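You operate a simulated robot arm through the tools that you are given. There is no shell and no other tool. Be economical: measure what you need, move in short steps, check, and stop when the job is done.

The job below is to be done with a simulated robot arm. You get a single attempt, and the scene is never put back.

JOB
Take the flask labelled "F2" from the island bench top and leave it on the white tile. Then take the purple nozzle and put it on top of the red reel. Then put one of the cold packs from the island bench top in the yellow crate. Then close the motors door. Then close the cart drawer. Then open the clips drawer, take the tube labelled "U4" from the top of the cart and leave it in the inside of the clips drawer, then shut the drawer. Then shut the caps drawer. Keep to this order. Set down upright: flask.

It is judged by the outcome, as a careful person would: the job done as asked, and still so three seconds after it is handed in. It fails if anything else is knocked over, pushed out of place, dropped, spilled or broken. Lids that push on must go on centred and level and be pressed home; caps that screw on are set level and turned clockwise until they are tight.

ROBOT AND FRAMES
A 6-joint arm with a two-finger gripper on a trunk, on a base that drives. Base frame: it is fixed to the floor where the robot stands at the start and does not move with it; the origin is under the middle of the robot, x ahead of it, y to its left, z up. Readings come in m, degrees, newtons and seconds.
Its first joint turns from -166.0 to 166.0 degrees. Places, roughly: caps drawer [1.5, 5.2, 0.7]; cart drawer [-1.1, 1.9, 0.7]; clips drawer [1, 2.7, 0.7]; cold pack [1, 0.5, 1]; flask [1.5, 0, 1]; inside of the clips drawer [1, 2.7, 0.6]; motors door [-0.3, 2.1, 0.4]; purple nozzle (3x3x15 cm) [1.5, 1.1, 1.1]; red reel (6x6x4 cm) [-1.9, 4.4, 0.9]; tube [-1.25, 1.75, 0.75]; white tile [2, 0, 0.75]; yellow crate (27x18x7 cm) [1, 0.8, 0.9]. Payload 2.54 kg.
Tool frame: the origin (TCP) lies between the finger pads and is the grasp point; the fingertips stand 0.03 m ahead of it; z points along the fingers, y is the line along which they close. The gripper opens to 0.116 m. The gripper's body begins 0.095 m behind the TCP.
Orientation is told as [roll, pitch, yaw] about the base's x, y, z axes, in that order, counted from this pose: with the fingers straight down and closing along the base's y, the tool's x points along the base's -x, its y along +y and its z along -z.

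CONTROLS
- The arm moves only by the tool drive_tool. Its argument "deltas" is text: rows parted by semicolons, each of 7 numbers parted by spaces: the opening, from 0 (shut) to 1 (fully open), then the shift along the tool's x, y, z in units of 200 mm (1.0 is 200 mm), then the turn, a rotation vector about the tool's x, y, z in units of 90 degrees (1.0 is 90 degrees). In form: fingers dx dy dz ax ay az; .... A call has 1 to 10 rows; each row is the pose to reach, as a shift and turn from the pose commanded when the call began, along the tool's axes at that moment. A call with a number of a shift or a turn outside -1 to 1 is refused whole. Each row takes 0.2 s and may step no farther than 0.05 m and 8.6 degrees from the row before; otherwise, or with a gripper value out of range, the whole call is refused. A pose out of reach is approached as far as the arm can. The call stops where the force on the tool passes 40 N (or 10 N more than at its start, if that is more) or the arm is blocked; 0.2 s more then pass. Each finger travels about 0.072 m/s and halts on what it meets, pressing with about 28 N; the grip force reading is that of the motor and also rises with nothing between the fingers. The clock runs only during rows and for 0.2 s after the last one: add rows that repeat a pose to give the fingers time. The reply holds the time, the measured pose of the TCP, the force on the tool along the base axes, the opening and the grip force, in the units named above and with some noise, with the torque about the TCP (base axes, N m) and any sound that the robot's microphone picked up, and new pictures: "show" is both (left out), scene, wrist or none.
- Cameras (640 x 400 px; columns grow to the right, rows downward): "scene" is now at [-0.0382, 0.1258, 1.4326]; the picture's right is [-0.10, -1.00, 0.00], its down [-0.39, 0.04, -0.92] and it looks along [0.92, -0.09, -0.39] (base axes); focal length 248 px, centre (320, 200). "wrist" rides on the gripper at [0.069, -0.015, -0.122] in the tool frame; the picture's right is [0.22, 0.98, 0.00], its down [-0.83, 0.18, -0.53] and it looks along [-0.52, 0.12, 0.85] (tool axes); focal length 251 px, centre (320, 200). There is no depth. A picture from a camera that has moved, and an enlarged one, comes with that camera's place and axes in the base frame and with its lens. The place of the scene camera against the robot may be out by one fixed shift of up to 0.025 m in any direction.
- base_move(legs): drives the robot by 1 to 6 legs, each [ahead, left, turn to the left] in m, m and degrees, along the robot's own axes; the way and the turn of a leg run together, so that a leg with both is an arc; at most 1.5 m and 180 degrees a leg. The arm and the cameras ride along, it lands a little off, and it stops where it bumps. It gives what a move gives, and a new picture of the scene camera.
- pan_tilt(pan, tilt): turns the head with the scene camera to pan (to the left, within 120 degrees either way) and tilt (down, from -29 to 69), counted from straight ahead of the robot. It gives what a move gives, and a new picture of the scene camera.
- inspect(camera, box): a new picture of the part [left, top, right, bottom] of that camera's present view, enlarged. The clock stands still meanwhile.
- job_done(): hands the job in; it is judged then, once.

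Work in short steps. Places have to be worked out from the pictures, the camera data and where the tool is seen: move nearer, look again, correct. Check each grasp and each placing, and mend what went wrong. You have 196 turns and 260 pictures in all, those below and enlarged ones among them. Open the gripper and draw the arm clear of the work before you hand the job in, unless the task says otherwise.

The tools are called after "Emit:" as a command line: name --argument value ..., lists and objects as JSON in quotes. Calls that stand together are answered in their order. drive_tool: Moves the arm, as the interface text tells. Its arguments: {"type":"object","properties":{"deltas":{"type":"string"},"show":{"type":"string","enum":["both","scene","wrist","none"]}},"required":["deltas"]} The other tools are called the same way: base_move (legs) drives the base; pan_tilt (pan, tilt) turns the head that bears the scene camera; inspect (camera, box) takes an enlarged picture of a part of a camera's view; job_done () hands the job in.

At the start:

```text
time: 0.0
eef_pos: [0.6284, 0.2504, 1.078]
tool_rot: [0.0, 0.0, 0.1]
wrist_force: [1.3, -0.8, 0.1]
wrist_torque: [0.03, 0.0, 0.0]
width: 0.1159
finger_force: 0.1
robot x, y, heading: [-0.0037, 0.0016, 0.2]
head pan, tilt: [-5.5, 23.1]
```

scene: 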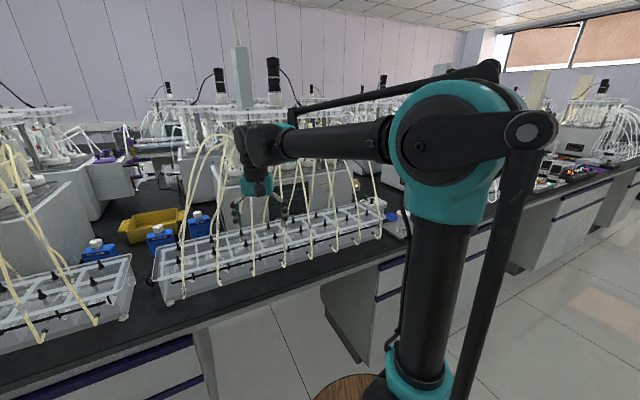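
wrist: 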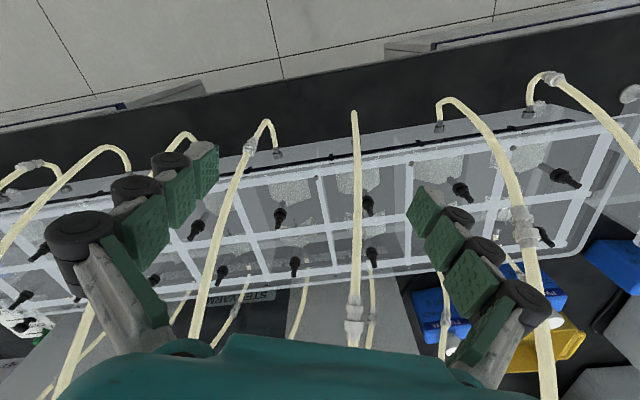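

The arm blocks the view to the right; I look at the flask area by panning the head.

Emit:
pan_tilt --pan -40 --tilt 25

Emit:
inspect --camera "scene" --box '[0, 100, 320, 300]'

Emit:
pan_tilt --pan 30 --tilt 25

Emit:
pan_tilt --pan 100 --tilt 25

```text
time: 1.0
eef_pos: [0.6282, 0.252, 1.0774]
tool_rot: [0.0, 0.0, 0.0]
wrist_force: [0.0, 0.6, -1.0]
wrist_torque: [-0.02, 0.0, 0.04]
width: 0.1161
finger_force: 0.1
robot x, y, heading: [0.0032, -0.0004, 0.1]
head pan, tilt: [-40.0, 25.0]
camera scene: at [-0.0597, 0.0755, 1.4295], right [-0.64, -0.77, 0.0], down [-0.32, 0.27, -0.91], along [0.69, -0.58, -0.42], focal length 248 px, centre (320, 200)
```

scene: 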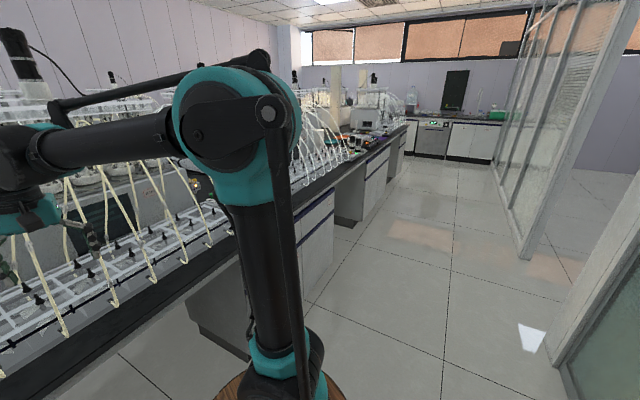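

```text
2.00 times, centred on (160, 200) of scene
camera zoom: at [-0.0597, 0.0755, 1.4295], right [-0.64, -0.77, 0.0], down [-0.32, 0.27, -0.91], along [0.69, -0.58, -0.42], focal length 496 px, centre (640, 200)
```

zoom: 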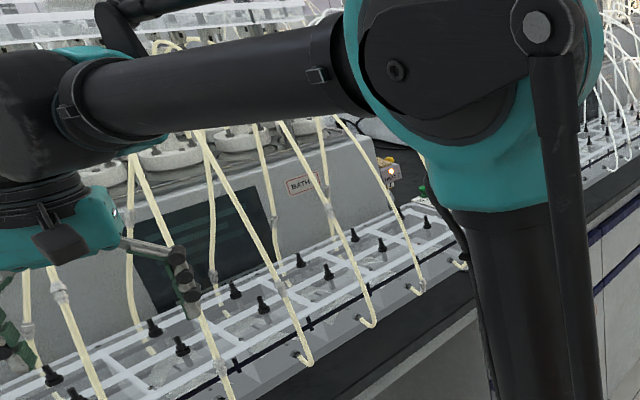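

```text
time: 2.4
eef_pos: [0.6288, 0.2506, 1.0774]
tool_rot: [0.0, 0.1, 0.0]
wrist_force: [0.3, -0.6, 0.1]
wrist_torque: [-0.01, -0.02, 0.0]
width: 0.1159
finger_force: 0.1
robot x, y, heading: [0.0, 0.0004, -0.0]
head pan, tilt: [30.0, 25.0]
camera scene: at [-0.0505, 0.1806, 1.4295], right [0.5, -0.87, 0.0], down [-0.37, -0.21, -0.91], along [0.79, 0.45, -0.42], focal length 248 px, centre (320, 200)
```

scene: 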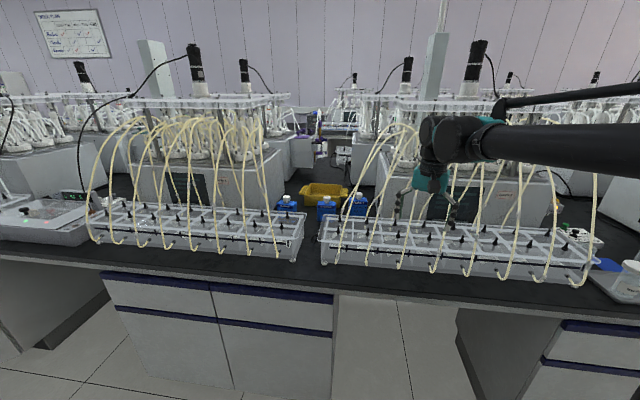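

```text
time: 3.8
eef_pos: [0.6292, 0.2511, 1.0765]
tool_rot: [-0.1, 0.1, -0.1]
wrist_force: [-0.5, -0.5, -0.4]
wrist_torque: [-0.01, 0.01, 0.01]
width: 0.116
finger_force: 0.0
robot x, y, heading: [-0.0002, 0.0012, -0.1]
head pan, tilt: [100.0, 25.0]
camera scene: at [-0.1463, 0.2254, 1.4295], right [0.98, 0.17, 0.0], down [0.07, -0.42, -0.91], along [-0.16, 0.89, -0.42], focal length 248 px, centre (320, 200)
```

scene: 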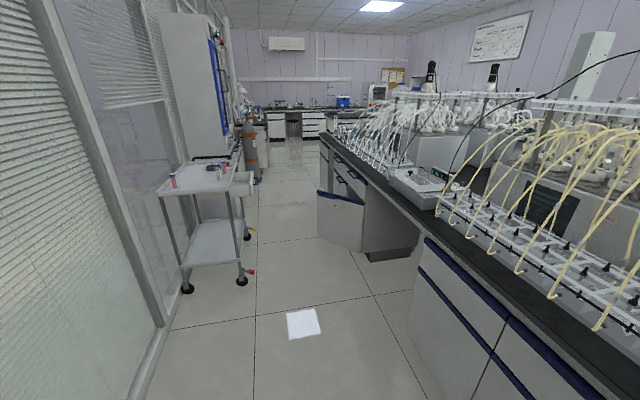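

Flask seems to be out of view to the right. I drive right and look again.

Emit:
base_move --legs '[[-0.15, 0, 0], [0, -0.7, 0]]'

Emit:
pan_tilt --pan 15 --tilt 25

```text
time: 7.6
eef_pos: [0.5291, -0.226, 1.0774]
tool_rot: [-0.1, -0.1, -4.8]
wrist_force: [0.3, -0.3, -0.6]
wrist_torque: [0.01, -0.02, -0.01]
width: 0.116
finger_force: 0.0
robot x, y, heading: [-0.1185, -0.4268, -4.7]
head pan, tilt: [100.0, 25.0]
stopped in leg 2: the robot was blocked; the commanded pose is now the measured one
camera scene: at [-0.2456, -0.1873, 1.4295], right [1.0, 0.09, 0.0], down [0.04, -0.42, -0.91], along [-0.08, 0.9, -0.42], focal length 248 px, centre (320, 200)
```

scene: 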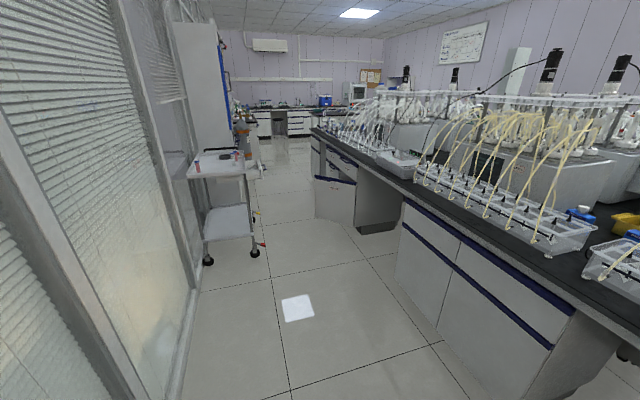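

```text
time: 9.2
eef_pos: [0.5288, -0.2266, 1.0774]
tool_rot: [0.0, -0.1, -4.8]
wrist_force: [0.6, 0.1, -0.5]
wrist_torque: [0.02, 0.0, 0.01]
width: 0.1157
finger_force: 0.0
robot x, y, heading: [-0.1205, -0.4233, -4.8]
head pan, tilt: [15.0, 25.0]
camera scene: at [-0.1465, -0.2627, 1.4295], right [0.18, -0.98, 0.0], down [-0.42, -0.08, -0.91], along [0.89, 0.16, -0.42], focal length 248 px, centre (320, 200)
```

scene: 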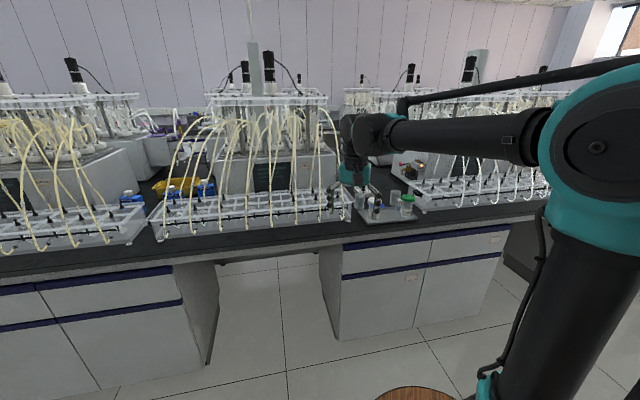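

The base bumped something on the right; let me see the tray of flasks and what blocks.

Emit:
inspect --camera "scene" --box '[320, 150, 480, 250]'

Emit:
pan_tilt --pan -110 --tilt 45

Emit:
pan_tilt --pan -60 --tilt 45

```text
4.00 times, centred on (400, 200) of scene
camera zoom: at [-0.1465, -0.2627, 1.4295], right [0.18, -0.98, 0.0], down [-0.42, -0.08, -0.91], along [0.89, 0.16, -0.42], focal length 993 px, centre (0, 200)
```

zoom: 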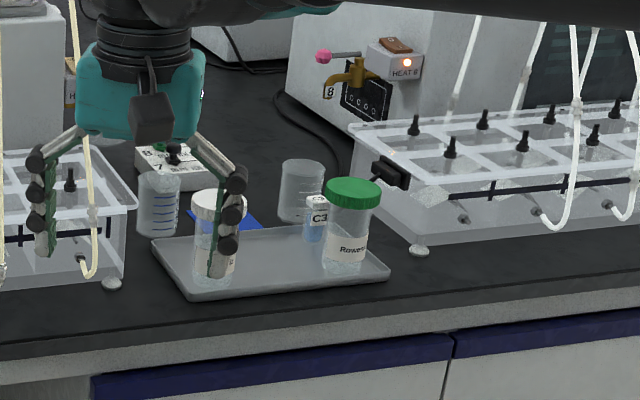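

```text
time: 11.2
eef_pos: [0.5281, -0.2263, 1.0776]
tool_rot: [0.0, -0.1, -4.8]
wrist_force: [0.4, 0.6, 0.2]
wrist_torque: [0.0, 0.02, 0.02]
width: 0.1158
finger_force: 0.1
robot x, y, heading: [-0.1168, -0.4232, -4.9]
head pan, tilt: [-110.0, 45.0]
camera scene: at [-0.2713, -0.3529, 1.399], right [-0.91, 0.42, 0.0], down [0.3, 0.64, -0.71], along [-0.3, -0.64, -0.71], focal length 248 px, centre (320, 200)
```

scene: 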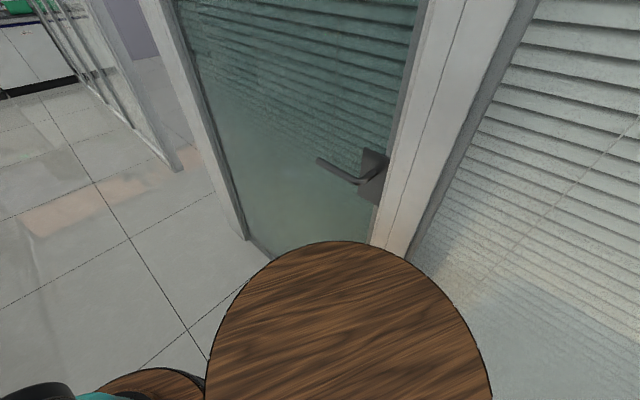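

```text
time: 12.4
eef_pos: [0.5286, -0.2266, 1.0769]
tool_rot: [0.2, -0.2, -4.8]
wrist_force: [0.3, -0.1, 0.0]
wrist_torque: [0.01, -0.02, 0.02]
width: 0.1161
finger_force: 0.1
robot x, y, heading: [-0.1177, -0.4233, -4.8]
head pan, tilt: [-60.0, 45.0]
camera scene: at [-0.2027, -0.3527, 1.3989], right [-0.91, -0.42, 0.0], down [-0.3, 0.64, -0.71], along [0.3, -0.64, -0.71], focal length 248 px, centre (320, 200)
```

scene: 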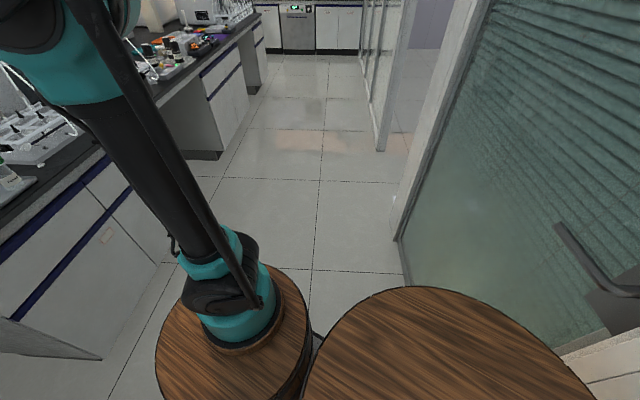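

The rear bumped a door frame; I go back forward/left a bit and look through the gaps over the bench.

Emit:
base_move --legs '[[0.1, 0.25, 5]]'

Emit:
pan_tilt --pan -8 --tilt 15

Emit:
pan_tilt --pan 35 --tilt 20

Emit:
inspect --camera "scene" --box '[240, 100, 440, 225]'

```text
time: 14.3
eef_pos: [0.6207, 0.0723, 1.0764]
tool_rot: [0.0, -0.1, 0.2]
wrist_force: [-0.7, 0.0, 0.1]
wrist_torque: [-0.03, 0.01, -0.01]
width: 0.1161
finger_force: 0.0
robot x, y, heading: [-0.0094, -0.1832, 0.3]
head pan, tilt: [-60.0, 45.0]
camera scene: at [-0.0988, -0.1172, 1.3989], right [-0.86, -0.5, 0.0], down [-0.36, 0.61, -0.71], along [0.36, -0.61, -0.71], focal length 248 px, centre (320, 200)
```

scene: 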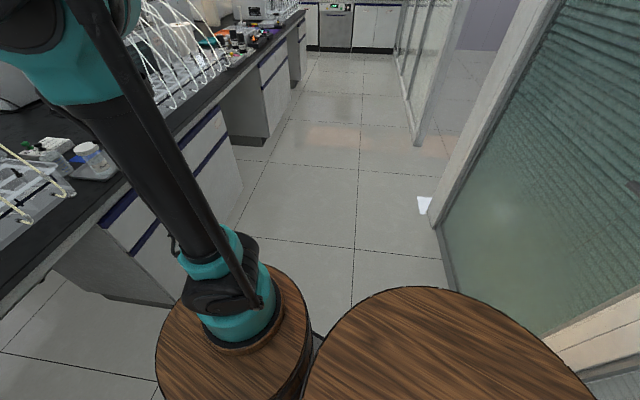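

```text
time: 15.5
eef_pos: [0.6203, 0.0733, 1.0763]
tool_rot: [0.1, -0.1, 0.2]
wrist_force: [0.6, 0.1, 0.1]
wrist_torque: [-0.01, 0.0, -0.03]
width: 0.1159
finger_force: 0.0
robot x, y, heading: [-0.0106, -0.1822, 0.2]
head pan, tilt: [-8.0, 15.0]
camera scene: at [-0.0472, -0.0596, 1.4457], right [-0.14, -0.99, 0.0], down [-0.26, 0.04, -0.97], along [0.96, -0.13, -0.26], focal length 248 px, centre (320, 200)
```

scene: 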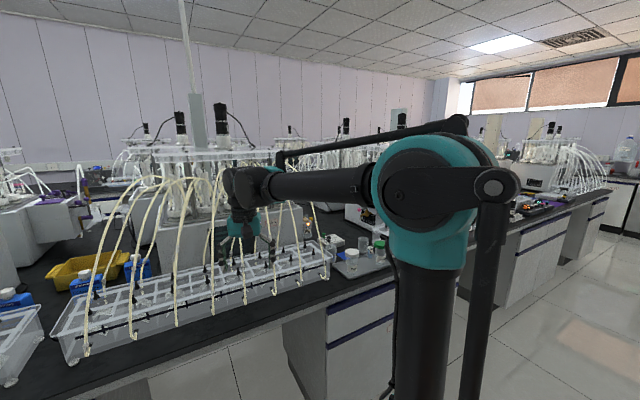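

```text
time: 16.6
eef_pos: [0.619, 0.0719, 1.0764]
tool_rot: [-0.1, -0.1, 0.2]
wrist_force: [0.0, -0.4, 0.0]
wrist_torque: [0.02, -0.03, -0.01]
width: 0.116
finger_force: 0.0
robot x, y, heading: [-0.0093, -0.1839, 0.2]
head pan, tilt: [35.0, 20.0]
camera scene: at [-0.0637, 0.0067, 1.4376], right [0.58, -0.82, 0.0], down [-0.28, -0.2, -0.94], along [0.77, 0.54, -0.34], focal length 248 px, centre (320, 200)
```

scene: 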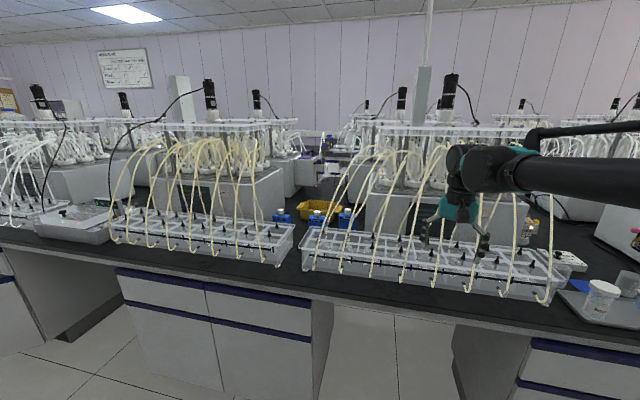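

```text
3.20 times, centred on (340, 162) of scene
camera zoom: at [-0.0637, 0.0067, 1.4376], right [0.58, -0.82, 0.0], down [-0.28, -0.2, -0.94], along [0.77, 0.54, -0.34], focal length 794 px, centre (256, 320)
```

zoom: 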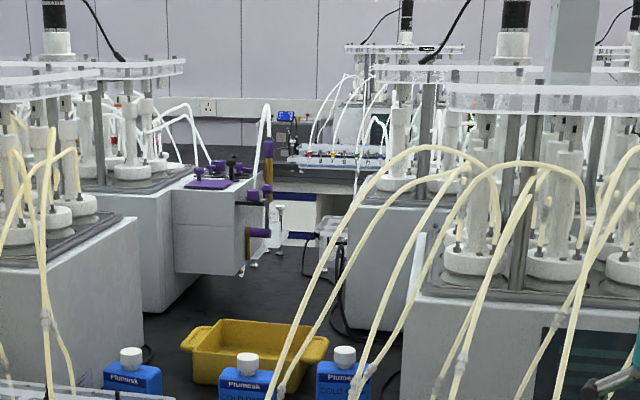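

Crate and cold packs are seen. I go right (keeping forward of the door) to look at the flask tray closely.

Emit:
base_move --legs '[[0.1, -0.35, 0]]'

Emit:
pan_tilt --pan 10 --tilt 28

Emit:
inspect --camera "scene" --box '[240, 150, 440, 275]'

```text
time: 18.9
eef_pos: [0.7216, -0.2818, 1.0764]
tool_rot: [0.0, 0.0, -0.3]
wrist_force: [0.0, 0.0, -0.4]
wrist_torque: [-0.02, -0.01, 0.0]
width: 0.116
finger_force: 0.0
robot x, y, heading: [0.0928, -0.5276, -0.3]
head pan, tilt: [35.0, 20.0]
camera scene: at [0.0376, -0.3423, 1.4376], right [0.57, -0.82, 0.0], down [-0.28, -0.19, -0.94], along [0.77, 0.54, -0.34], focal length 248 px, centre (320, 200)
```

scene: 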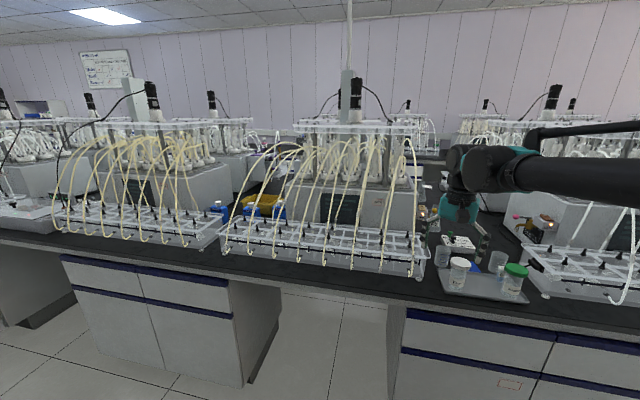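

```text
time: 19.8
eef_pos: [0.7221, -0.2829, 1.0771]
tool_rot: [0.0, -0.1, -0.3]
wrist_force: [-0.4, -0.1, 0.4]
wrist_torque: [-0.04, 0.01, -0.04]
width: 0.116
finger_force: 0.1
robot x, y, heading: [0.0883, -0.5325, -0.3]
head pan, tilt: [10.0, 28.0]
camera scene: at [0.0509, -0.3799, 1.4248], right [0.17, -0.99, 0.0], down [-0.46, -0.08, -0.88], along [0.87, 0.15, -0.47], focal length 248 px, centre (320, 200)
```

scene: 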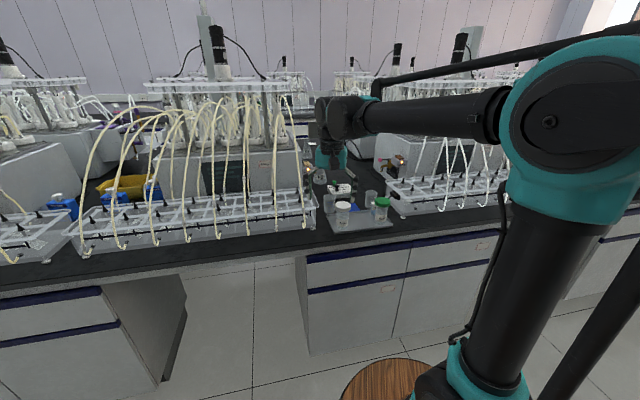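

```text
3.20 times, centred on (340, 212) of scene
camera zoom: at [0.0509, -0.3799, 1.4248], right [0.17, -0.99, 0.0], down [-0.46, -0.08, -0.88], along [0.87, 0.15, -0.47], focal length 794 px, centre (256, 160)
```

zoom: 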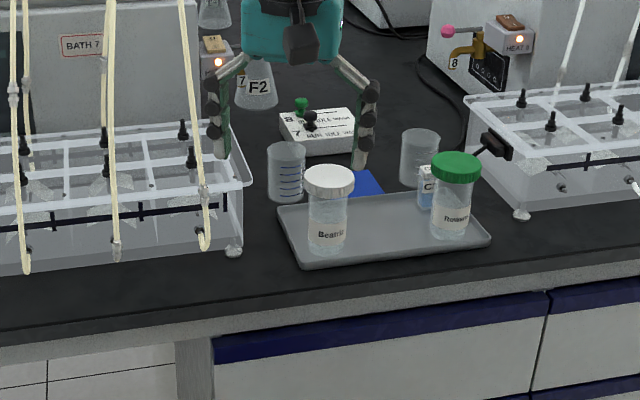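

F2 is visible behind the gripper at about (1.27,-0.17). I drive up toward the bench and look for the white tile.

Emit:
base_move --legs '[[0.2, 0.1, 0]]'

Emit:
pan_tilt --pan 12 --tilt 20

Emit:
inspect --camera "scene" --box '[240, 125, 440, 250]'

```text
time: 21.5
eef_pos: [0.9227, -0.1868, 1.077]
tool_rot: [0.1, -0.1, -0.6]
wrist_force: [0.5, 0.7, 0.6]
wrist_torque: [0.03, 0.01, 0.02]
width: 0.1162
finger_force: 0.0
robot x, y, heading: [0.2879, -0.4297, -0.6]
head pan, tilt: [10.0, 28.0]
camera scene: at [0.2513, -0.281, 1.4247], right [0.16, -0.99, 0.0], down [-0.46, -0.08, -0.88], along [0.87, 0.15, -0.47], focal length 248 px, centre (320, 200)
```

scene: 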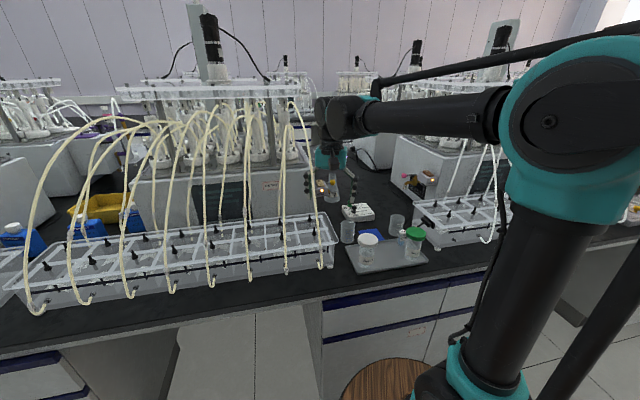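

```text
time: 22.2
eef_pos: [0.9231, -0.1871, 1.0771]
tool_rot: [0.0, -0.1, -0.6]
wrist_force: [0.8, -0.6, 0.2]
wrist_torque: [0.0, -0.02, -0.01]
width: 0.1159
finger_force: 0.1
robot x, y, heading: [0.2889, -0.4295, -0.9]
head pan, tilt: [12.0, 20.0]
camera scene: at [0.2526, -0.2775, 1.4376], right [0.2, -0.98, 0.0], down [-0.34, -0.07, -0.94], along [0.92, 0.19, -0.34], focal length 248 px, centre (320, 200)
```

scene: 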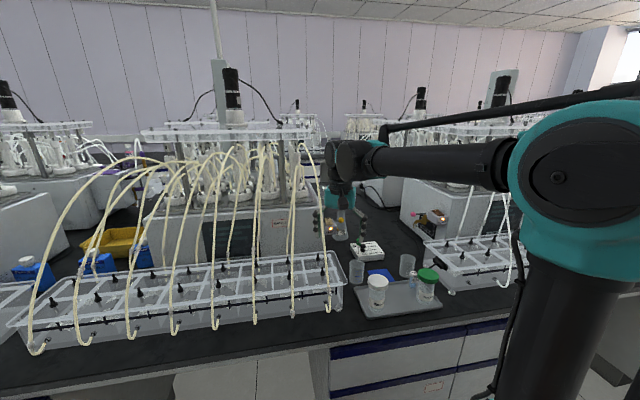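

```text
3.20 times, centred on (340, 188) of scene
camera zoom: at [0.2526, -0.2775, 1.4376], right [0.2, -0.98, 0.0], down [-0.34, -0.07, -0.94], along [0.92, 0.19, -0.34], focal length 794 px, centre (256, 240)
```

zoom: 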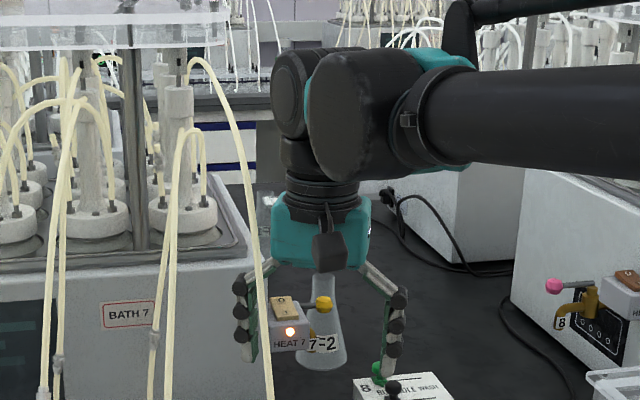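

I raise the tool for a wide wrist view forward over the bench.

Emit:
drive_tool --deltas "1 0 0 -0.25 0 0 0; 1 0 0 -0.5 0 0 0; 1 0 0 -0.75 0 0 0; 1 0 0 -0.9 0 0 0"

```text
time: 23.2
eef_pos: [0.9216, -0.1871, 1.2559]
tool_rot: [0.1, 0.0, -0.6]
wrist_force: [0.2, -0.3, -1.1]
wrist_torque: [0.02, 0.02, 0.0]
width: 0.1159
finger_force: 0.0
robot x, y, heading: [0.2884, -0.4327, -0.6]
head pan, tilt: [12.0, 20.0]
camera scene: at [0.2526, -0.2775, 1.4376], right [0.2, -0.98, 0.0], down [-0.34, -0.07, -0.94], along [0.92, 0.19, -0.34], focal length 248 px, centre (320, 200)
camera wrist: at [0.852, -0.2017, 1.3785], right [-0.2, 0.98, 0.0], down [0.83, 0.17, 0.53], along [0.52, 0.11, -0.84], focal length 251 px, centre (320, 200)
```

scene: 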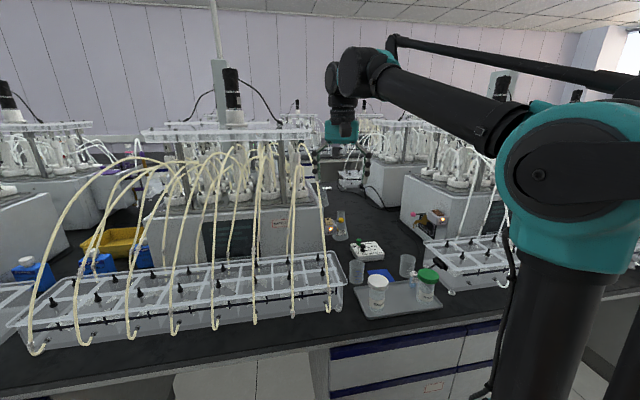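
wrist: 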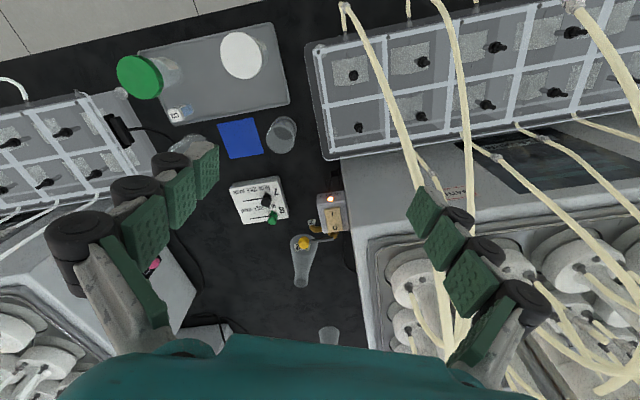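

F2 is near a yellow tap of the heater box. I zoom in both views.

Emit:
inspect --camera "wrist" --box '[230, 170, 390, 270]'

Emit:
inspect --camera "scene" --box '[300, 130, 460, 230]'

```text
4.00 times, centred on (310, 220) of wrist
camera zoom: at [0.852, -0.2017, 1.3785], right [-0.2, 0.98, 0.0], down [0.83, 0.17, 0.53], along [0.52, 0.11, -0.84], focal length 1006 px, centre (360, 120)
```

zoom: 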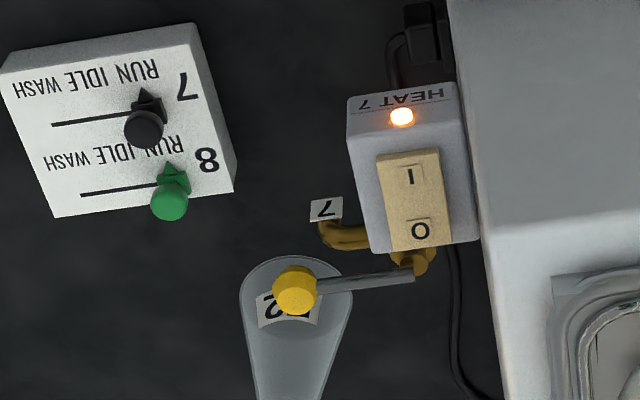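

```text
4.00 times, centred on (380, 180) of scene
camera zoom: at [0.2526, -0.2775, 1.4376], right [0.2, -0.98, 0.0], down [-0.34, -0.07, -0.94], along [0.92, 0.19, -0.34], focal length 993 px, centre (80, 280)
```

zoom: 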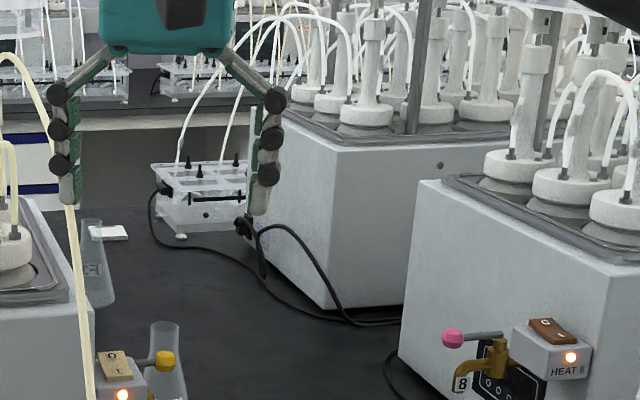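

The white tile lies at about (2.06, 0.04) near the far edge, so the flask is taken from this side (at ≈(1.33,-0.15), top z≈0.99) and carried round. I move over it at safe height.

Emit:
drive_tool --deltas "1 -0.22 0.0 0 0 0 0; 1 -0.44 0.05 0 0 0 0; 1 -0.66 0.1 0 0 0 0; 1 -0.88 0.14 0 0 0 0; 1 -0.95 0.17 0 0 0 0" --show "none"

Emit:
drive_tool --deltas "1 -0.22 0.0 0 0 0 0; 1 -0.44 0 0 0 0 0; 1 -0.66 0 0.1 0 0 0; 1 -0.7 0 0.25 0 0 0" --show "both"

```text
time: 24.4
eef_pos: [1.1111, -0.1553, 1.2578]
tool_rot: [0.0, -0.1, -0.6]
wrist_force: [-0.8, 0.9, -0.9]
wrist_torque: [0.02, -0.07, 0.02]
width: 0.1163
finger_force: 0.0
robot x, y, heading: [0.2897, -0.431, -0.5]
head pan, tilt: [12.0, 20.0]
```

```text
time: 25.4
eef_pos: [1.2204, -0.169, 1.1794]
tool_rot: [0.0, -0.1, -0.6]
wrist_force: [-1.8, -0.7, 0.1]
wrist_torque: [-0.04, -0.12, 0.0]
width: 0.1158
finger_force: 0.1
out of reach, approached as far as the arm can: row 1, 2, 3, 4
robot x, y, heading: [0.2915, -0.4292, -0.6]
head pan, tilt: [12.0, 20.0]
camera scene: at [0.2522, -0.2775, 1.4376], right [0.2, -0.98, 0.0], down [-0.33, -0.07, -0.94], along [0.92, 0.19, -0.34], focal length 248 px, centre (320, 200)
camera wrist: at [1.1507, -0.1848, 1.3013], right [-0.2, 0.98, 0.0], down [0.83, 0.17, 0.54], along [0.52, 0.11, -0.84], focal length 251 px, centre (320, 200)
```

scene: 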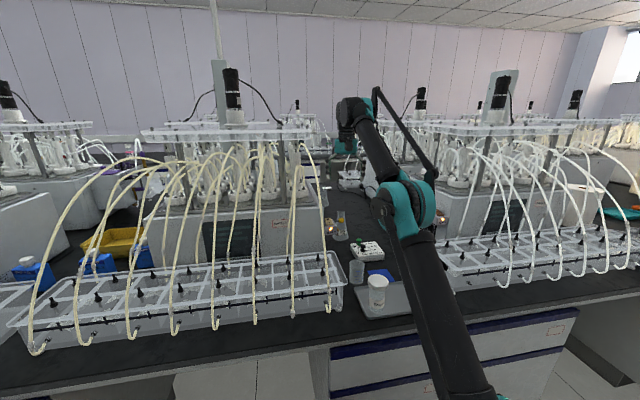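
wrist: 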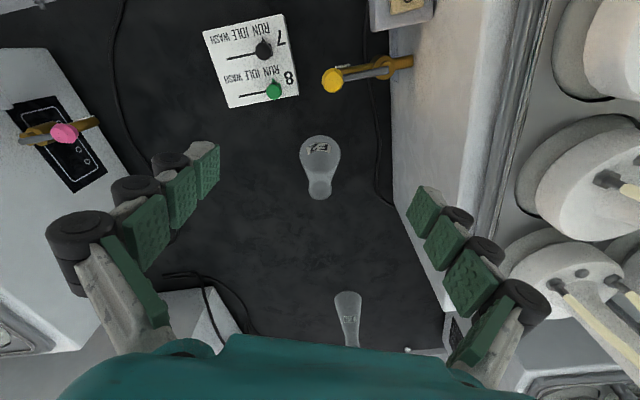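

The arm axis equals the robot origin and I'm ~0.1 m short; bench edge is near x≈0.78, so I drive 0.12 forward.

Emit:
base_move --legs '[[0.12, 0.0, 0]]'

Emit:
drive_tool --deltas "1 0 0 0 0 0 0" --show "wrist"

```text
time: 26.7
eef_pos: [1.2914, -0.1576, 1.1786]
tool_rot: [0.0, -0.1, 1.0]
wrist_force: [0.1, -0.4, 0.3]
wrist_torque: [0.02, 0.02, 0.01]
width: 0.116
finger_force: 0.0
robot x, y, heading: [0.3688, -0.4482, 0.9]
head pan, tilt: [12.0, 20.0]
stopped in leg 1: the robot was blocked; the commanded pose is now the measured one
camera scene: at [0.3255, -0.292, 1.4376], right [0.23, -0.97, 0.0], down [-0.33, -0.08, -0.94], along [0.92, 0.21, -0.34], focal length 248 px, centre (320, 200)
```

scene: 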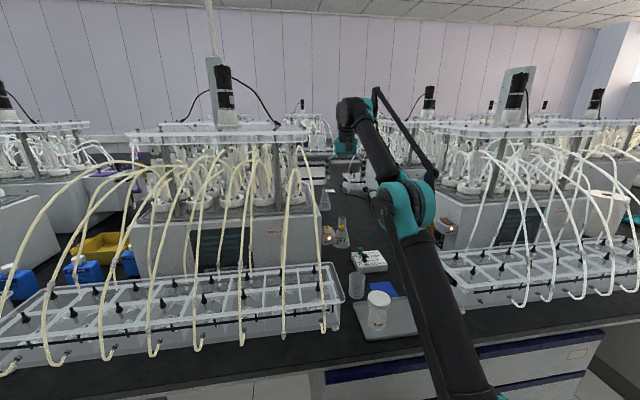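

```text
time: 27.1
eef_pos: [1.2907, -0.1577, 1.1773]
tool_rot: [0.0, -0.1, 1.0]
wrist_force: [0.3, 0.1, 0.3]
wrist_torque: [-0.03, 0.0, 0.01]
width: 0.116
finger_force: 0.1
robot x, y, heading: [0.3702, -0.4478, 1.2]
head pan, tilt: [12.0, 20.0]
camera wrist: at [1.2217, -0.1744, 1.3007], right [-0.23, 0.97, 0.0], down [0.82, 0.2, 0.54], along [0.52, 0.12, -0.84], focal length 251 px, centre (320, 200)
```

wrist: 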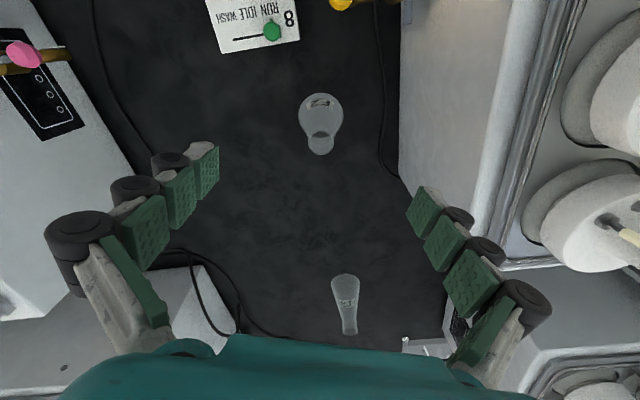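

Blocked at x=0.37; I need to be more in line with the flask. I shift the tool right over the free lane, then drive left 0.2.

Emit:
drive_tool --deltas "1 0.15 -0.2 -0.1 0 0 0; 1 0.25 -0.4 -0.2 0 0 0; 1 0.3 -0.6 -0.2 0 0 0; 1 0.3 -0.8 -0.2 0 0 0; 1 0.3 -1.0 -0.2 0 0 0" --show "none"

Emit:
base_move --legs '[[-0.02, 0.21, 0], [0.03, 0, -1]]'

Emit:
drive_tool --deltas "1 0 0 0 0 0 0" --show "wrist"

```text
refused: row 1 steps farther than a row can; nothing moved
```

```text
time: 28.4
eef_pos: [1.282, -0.0534, 1.1801]
tool_rot: [-0.5, -0.3, 0.6]
wrist_force: [1.4, -3.1, -2.0]
wrist_torque: [0.11, 0.07, -0.08]
width: 0.1126
finger_force: 0.0
robot x, y, heading: [0.3583, -0.3361, 1.1]
head pan, tilt: [12.0, 20.0]
stopped in leg 1: the force on the tool passed its limit at 66 N (the readings are from after the stop); the commanded pose is now the measured one
camera scene: at [0.3146, -0.182, 1.4376], right [0.23, -0.97, 0.0], down [-0.33, -0.08, -0.94], along [0.92, 0.21, -0.34], focal length 248 px, centre (320, 200)
```

scene: 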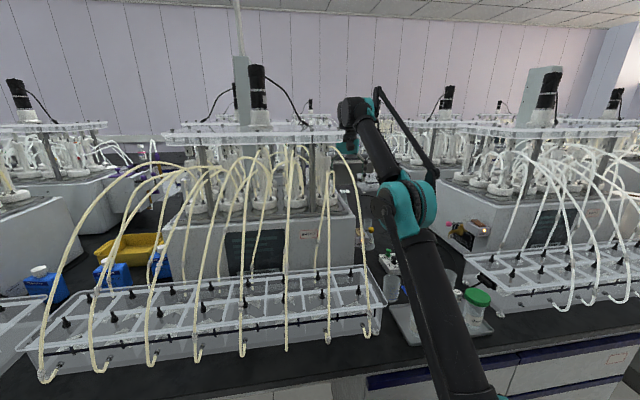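

```text
time: 28.8
eef_pos: [1.281, -0.0535, 1.1787]
tool_rot: [-0.3, -0.1, 0.6]
wrist_force: [4.0, -6.1, 0.7]
wrist_torque: [0.34, 0.21, -0.27]
width: 0.1126
finger_force: 0.0
robot x, y, heading: [0.3563, -0.3332, 1.0]
head pan, tilt: [12.0, 20.0]
camera wrist: at [1.2125, -0.0693, 1.3015], right [-0.22, 0.97, -0.01], down [0.82, 0.19, 0.54], along [0.52, 0.11, -0.84], focal length 251 px, centre (320, 200)
```

wrist: 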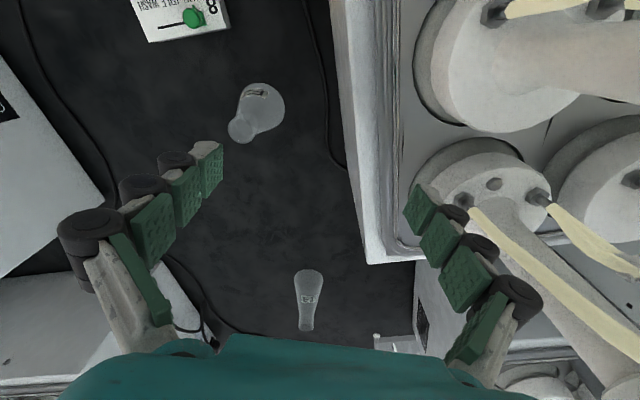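

The arm row was refused and the finger touched the bath's column; I back the tool off to the right in small steps.

Emit:
drive_tool --deltas "1 0 -0.15 0 0 0 0; 1 0 -0.3 0 0 0 0; 1 0 -0.45 0 0 0 0" --show "both"

```text
time: 29.6
eef_pos: [1.2818, -0.1436, 1.1791]
tool_rot: [-0.2, -0.2, 0.7]
wrist_force: [-0.6, 0.6, -0.1]
wrist_torque: [-0.07, 0.03, 0.0]
width: 0.1158
finger_force: 0.1
robot x, y, heading: [0.361, -0.3332, 1.2]
head pan, tilt: [12.0, 20.0]
camera scene: at [0.3144, -0.1815, 1.4376], right [0.23, -0.97, 0.0], down [-0.33, -0.08, -0.94], along [0.92, 0.21, -0.34], focal length 248 px, centre (320, 200)
camera wrist: at [1.2118, -0.1584, 1.3011], right [-0.23, 0.97, -0.01], down [0.82, 0.2, 0.54], along [0.52, 0.12, -0.84], focal length 251 px, centre (320, 200)
```

scene: 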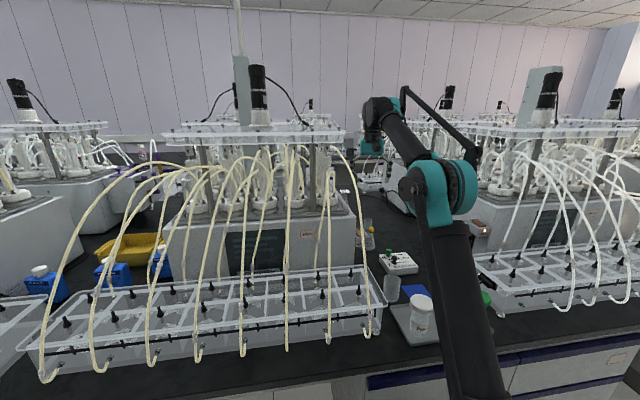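
wrist: 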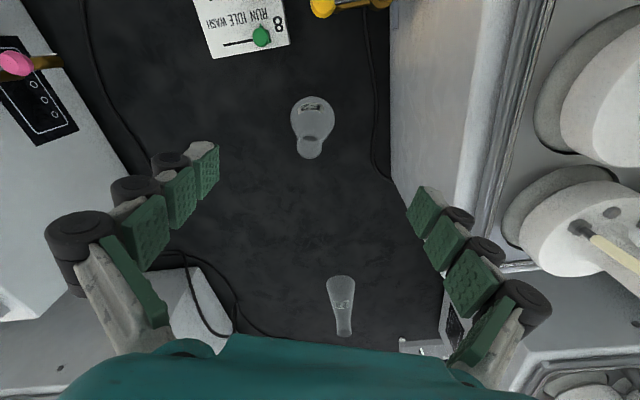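

Bath is unmoved. I shift the tool 0.12 right, then will move the base 0.12 left.

Emit:
drive_tool --deltas "1 0 -0.2 0 0 0 0; 1 0 -0.4 0 0 0 0; 1 0.05 -0.6 0 0 0 0; 1 0.05 -0.6 0 0 0 0" --show "wrist"

```text
time: 30.6
eef_pos: [1.2723, -0.2639, 1.1813]
tool_rot: [-0.3, -0.2, 0.6]
wrist_force: [0.2, -0.1, -1.1]
wrist_torque: [-0.03, 0.02, -0.02]
width: 0.1156
finger_force: 0.1
robot x, y, heading: [0.3549, -0.3319, 0.9]
head pan, tilt: [12.0, 20.0]
camera wrist: at [1.2034, -0.2796, 1.3031], right [-0.23, 0.97, -0.01], down [0.82, 0.19, 0.54], along [0.52, 0.12, -0.84], focal length 251 px, centre (320, 200)
```

wrist: 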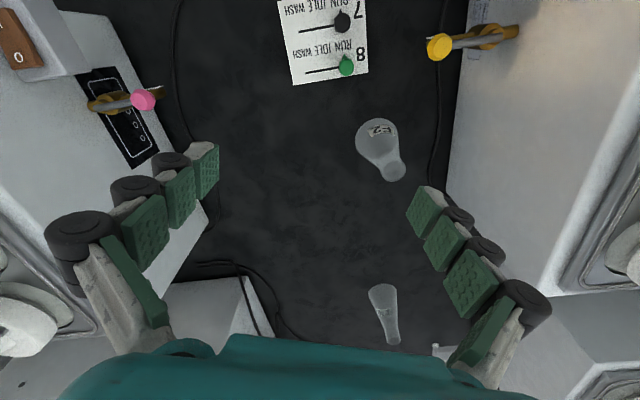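

Now the base goes 0.12 left and slightly forward.

Emit:
base_move --legs '[[0.0, 0.12, -1], [0.03, 0, 0]]'

```text
time: 32.2
eef_pos: [1.2763, -0.158, 1.1803]
tool_rot: [-0.3, -0.3, -0.1]
wrist_force: [-0.4, 0.0, -1.2]
wrist_torque: [-0.02, -0.06, 0.01]
width: 0.116
finger_force: 0.0
robot x, y, heading: [0.3549, -0.2182, 0.3]
head pan, tilt: [12.0, 20.0]
camera scene: at [0.3183, -0.0644, 1.4376], right [0.21, -0.98, 0.0], down [-0.33, -0.07, -0.94], along [0.92, 0.2, -0.34], focal length 248 px, centre (320, 200)
```

scene: 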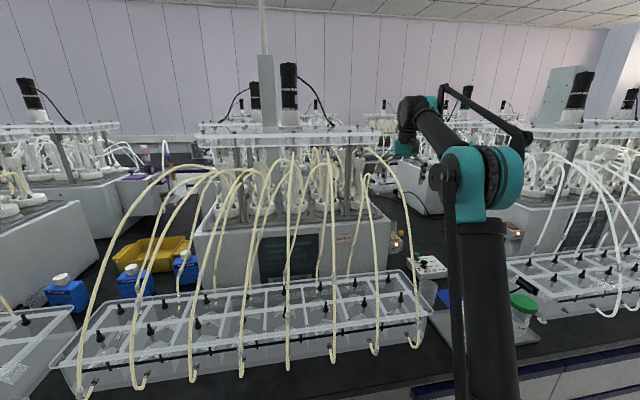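

I extend to above the flask and lower to z≈1.07.

Emit:
drive_tool --deltas "1 -0.1 0.03 0.15 0 0 0; 1 -0.2 0.06 0.3 0 0 0; 1 -0.255 0.06 0.45 0 0 0; 1 -0.255 0.06 0.5 0 0 0; 1 -0.255 0.06 0.5 0 0 0" --show "wrist"

```text
time: 33.4
eef_pos: [1.3271, -0.1472, 1.0835]
tool_rot: [-0.2, -0.2, -0.1]
wrist_force: [0.7, -0.8, 1.0]
wrist_torque: [0.01, -0.01, 0.02]
width: 0.1159
finger_force: 0.2
robot x, y, heading: [0.3612, -0.2196, 0.6]
head pan, tilt: [12.0, 20.0]
camera wrist: at [1.2586, -0.1625, 1.204], right [-0.21, 0.98, -0.01], down [0.82, 0.18, 0.54], along [0.52, 0.11, -0.84], focal length 251 px, centre (320, 200)
```

wrist: 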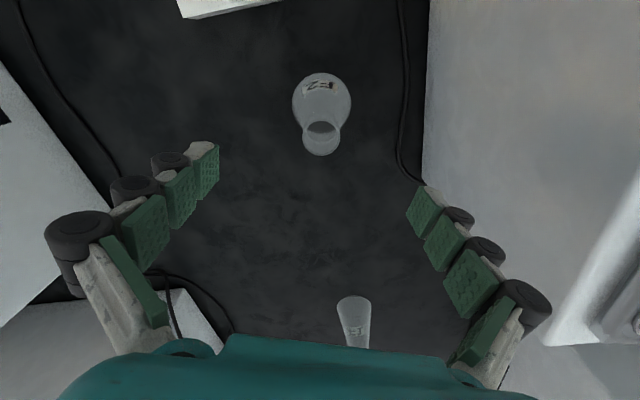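

Aligned over the mouth; descend to z≈0.98.

Emit:
drive_tool --deltas "1 0 0.0 0.15 0 0 0; 1 0 0 0.3 0 0 0; 1 0 0 0.45 0 0 0; 1 0 0 0.52 0 0 0; 1 0 0 0.52 0 0 0" --show "both"

Emit:
inspect --camera "scene" --box '[360, 160, 480, 235]'

```text
time: 34.6
eef_pos: [1.3278, -0.1469, 0.9788]
tool_rot: [-0.4, -0.2, -0.1]
wrist_force: [0.4, -0.1, -0.2]
wrist_torque: [0.0, 0.04, -0.03]
width: 0.1157
finger_force: 0.0
robot x, y, heading: [0.3607, -0.2198, 0.4]
head pan, tilt: [12.0, 20.0]
camera scene: at [0.3186, -0.0643, 1.4376], right [0.21, -0.98, 0.0], down [-0.33, -0.07, -0.94], along [0.92, 0.2, -0.34], focal length 248 px, centre (320, 200)
camera wrist: at [1.2591, -0.1628, 1.1005], right [-0.21, 0.98, -0.01], down [0.82, 0.18, 0.54], along [0.52, 0.11, -0.84], focal length 251 px, centre (320, 200)
```

scene: 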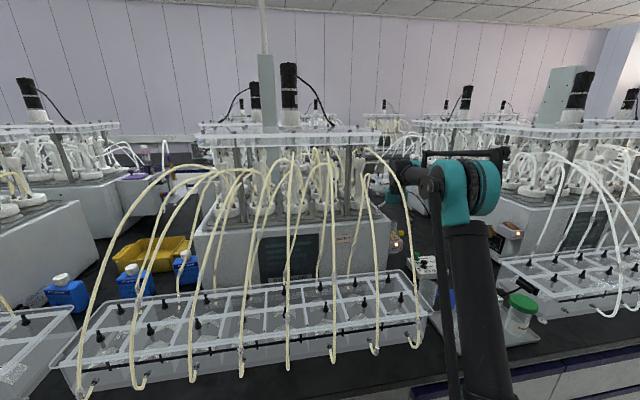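
wrist: 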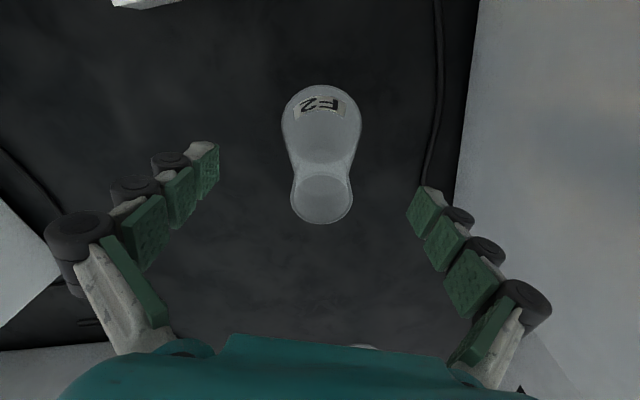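

```text
5.33 times, centred on (420, 198) of scene
camera zoom: at [0.3186, -0.0643, 1.4376], right [0.21, -0.98, 0.0], down [-0.33, -0.07, -0.94], along [0.92, 0.2, -0.34], focal length 1324 px, centre (-213, 213)
```

zoom: 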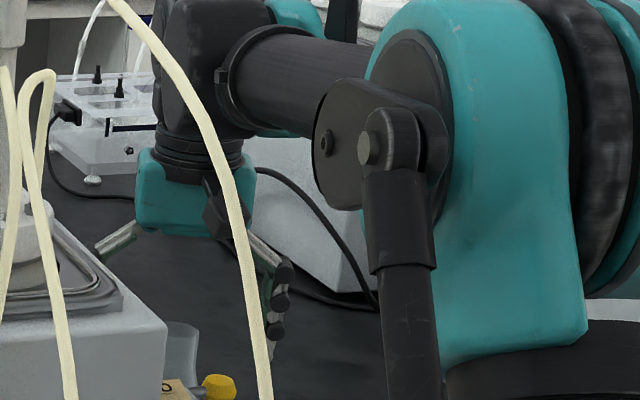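

Lower 2.5 cm more so the pads span the neck.

Emit:
drive_tool --deltas "1 0 0.0 0.06 0 0 0; 1 0 0 0.125 0 0 0; 1 0 0 0.125 0 0 0" --show "wrist"

```text
time: 35.4
eef_pos: [1.3272, -0.1458, 0.9533]
tool_rot: [-0.3, -0.2, -0.2]
wrist_force: [0.2, -0.3, 0.7]
wrist_torque: [0.01, 0.0, 0.02]
width: 0.1161
finger_force: 0.0
robot x, y, heading: [0.3612, -0.2183, -0.0]
head pan, tilt: [12.0, 20.0]
camera wrist: at [1.259, -0.1622, 1.0746], right [-0.21, 0.98, -0.01], down [0.82, 0.18, 0.54], along [0.52, 0.11, -0.84], focal length 251 px, centre (320, 200)
```

wrist: 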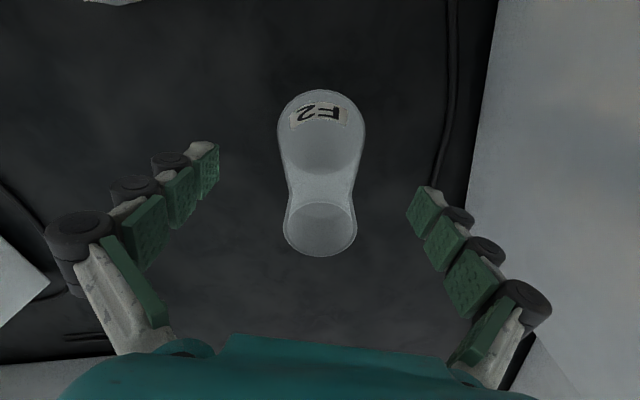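

Neck is right at the TCP; close.

Emit:
drive_tool --deltas "0 0 0 0 0 0 0; 0 0 0 0 0 0 0; 0 0 0 0 0 0 0; 0 0 0 0 0 0 0; 0 0 0 0 0 0 0" --show "wrist"

```text
time: 36.6
eef_pos: [1.3286, -0.1464, 0.9524]
tool_rot: [-0.3, -0.2, -0.1]
wrist_force: [0.5, 1.7, 3.0]
wrist_torque: [0.09, -0.12, 0.04]
width: 0.0462
finger_force: 28.1
robot x, y, heading: [0.3592, -0.2208, 0.5]
head pan, tilt: [12.0, 20.0]
camera wrist: at [1.2589, -0.1621, 1.0749], right [-0.21, 0.98, -0.01], down [0.82, 0.18, 0.54], along [0.52, 0.11, -0.84], focal length 251 px, centre (320, 200)
```

wrist: 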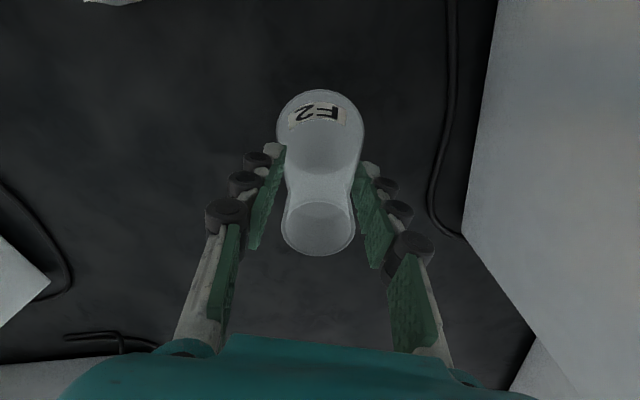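

Gripped (0.046 m). Lift straight up.

Emit:
drive_tool --deltas "0 0 0 -0.1 0 0 0; 0 0 0 -0.3 0 0 0; 0 0 0 -0.5 0 0 0; 0 0 0 -0.7 0 0 0; 0 0 0 -0.9 0 0 0; 0 0.1 0 -1 0 0 0" --show "wrist"

```text
time: 38.0
eef_pos: [1.3092, -0.1481, 1.1517]
tool_rot: [-0.3, -0.2, -0.1]
wrist_force: [-0.3, 0.3, -1.7]
wrist_torque: [0.01, 0.02, 0.04]
width: 0.0461
finger_force: 28.2
robot x, y, heading: [0.3603, -0.2194, 0.5]
head pan, tilt: [12.0, 20.0]
camera wrist: at [1.2391, -0.1617, 1.2741], right [-0.21, 0.98, -0.01], down [0.82, 0.18, 0.54], along [0.52, 0.11, -0.84], focal length 251 px, centre (320, 200)
```

wrist: 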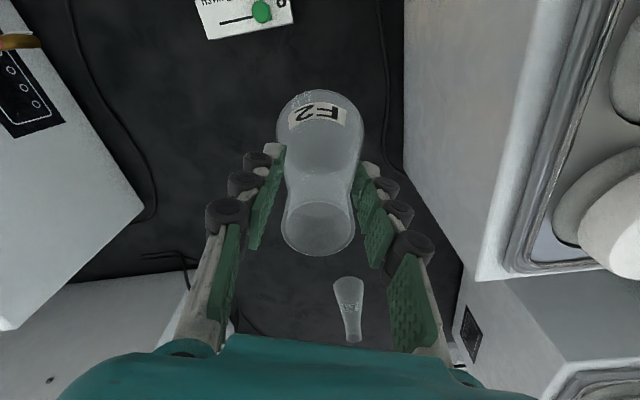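

Flask held. Raise and retract toward the robot.

Emit:
drive_tool --deltas "0 0.1 0 -0.2 0 0 0; 0 0.25 -0.02 -0.38 0 0 0; 0 0.45 -0.04 -0.5 0 0 0; 0 0.65 -0.06 -0.6 0 0 0; 0 0.88 -0.08 -0.6 0 0 0; 0 1 -0.1 -0.6 0 0 0" --show "none"

Emit:
drive_tool --deltas "0 0.2 -0.05 0 0 0 0; 0 0.4 -0.1 0 0 0 0; 0 0.6 -0.15 0 0 0 0; 0 0.8 -0.2 0 0 0 0; 0 1 -0.25 0 0 0 0" --show "none"

Emit:
drive_tool --deltas "0 0.2 -0.05 0 0 0 0; 0 0.4 -0.1 0 0 0 0; 0 0.4 -0.1 0 0 0 0" --show "scene"

```text
time: 39.4
eef_pos: [1.1054, -0.1642, 1.2711]
tool_rot: [-0.4, -0.1, -0.2]
wrist_force: [0.8, 0.1, -1.5]
wrist_torque: [-0.01, 0.06, 0.0]
width: 0.0464
finger_force: 28.0
robot x, y, heading: [0.3621, -0.2182, 0.3]
head pan, tilt: [12.0, 20.0]
```

```text
time: 40.6
eef_pos: [0.9094, -0.2158, 1.2731]
tool_rot: [-0.2, -0.2, -0.1]
wrist_force: [0.7, -0.6, -0.9]
wrist_torque: [0.0, 0.07, 0.0]
width: 0.0462
finger_force: 28.2
robot x, y, heading: [0.3575, -0.2197, 0.4]
head pan, tilt: [12.0, 20.0]
```

```text
time: 41.4
eef_pos: [0.827, -0.2336, 1.2722]
tool_rot: [-0.3, -0.2, -0.1]
wrist_force: [0.5, 0.2, -1.1]
wrist_torque: [0.01, 0.0, 0.02]
width: 0.046
finger_force: 28.2
robot x, y, heading: [0.3581, -0.2199, 0.6]
head pan, tilt: [12.0, 20.0]
camera scene: at [0.3186, -0.0644, 1.4376], right [0.21, -0.98, 0.0], down [-0.33, -0.07, -0.94], along [0.92, 0.2, -0.34], focal length 248 px, centre (320, 200)
```

scene: 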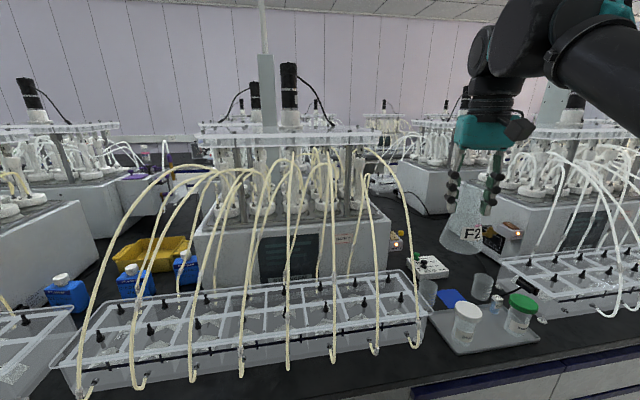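

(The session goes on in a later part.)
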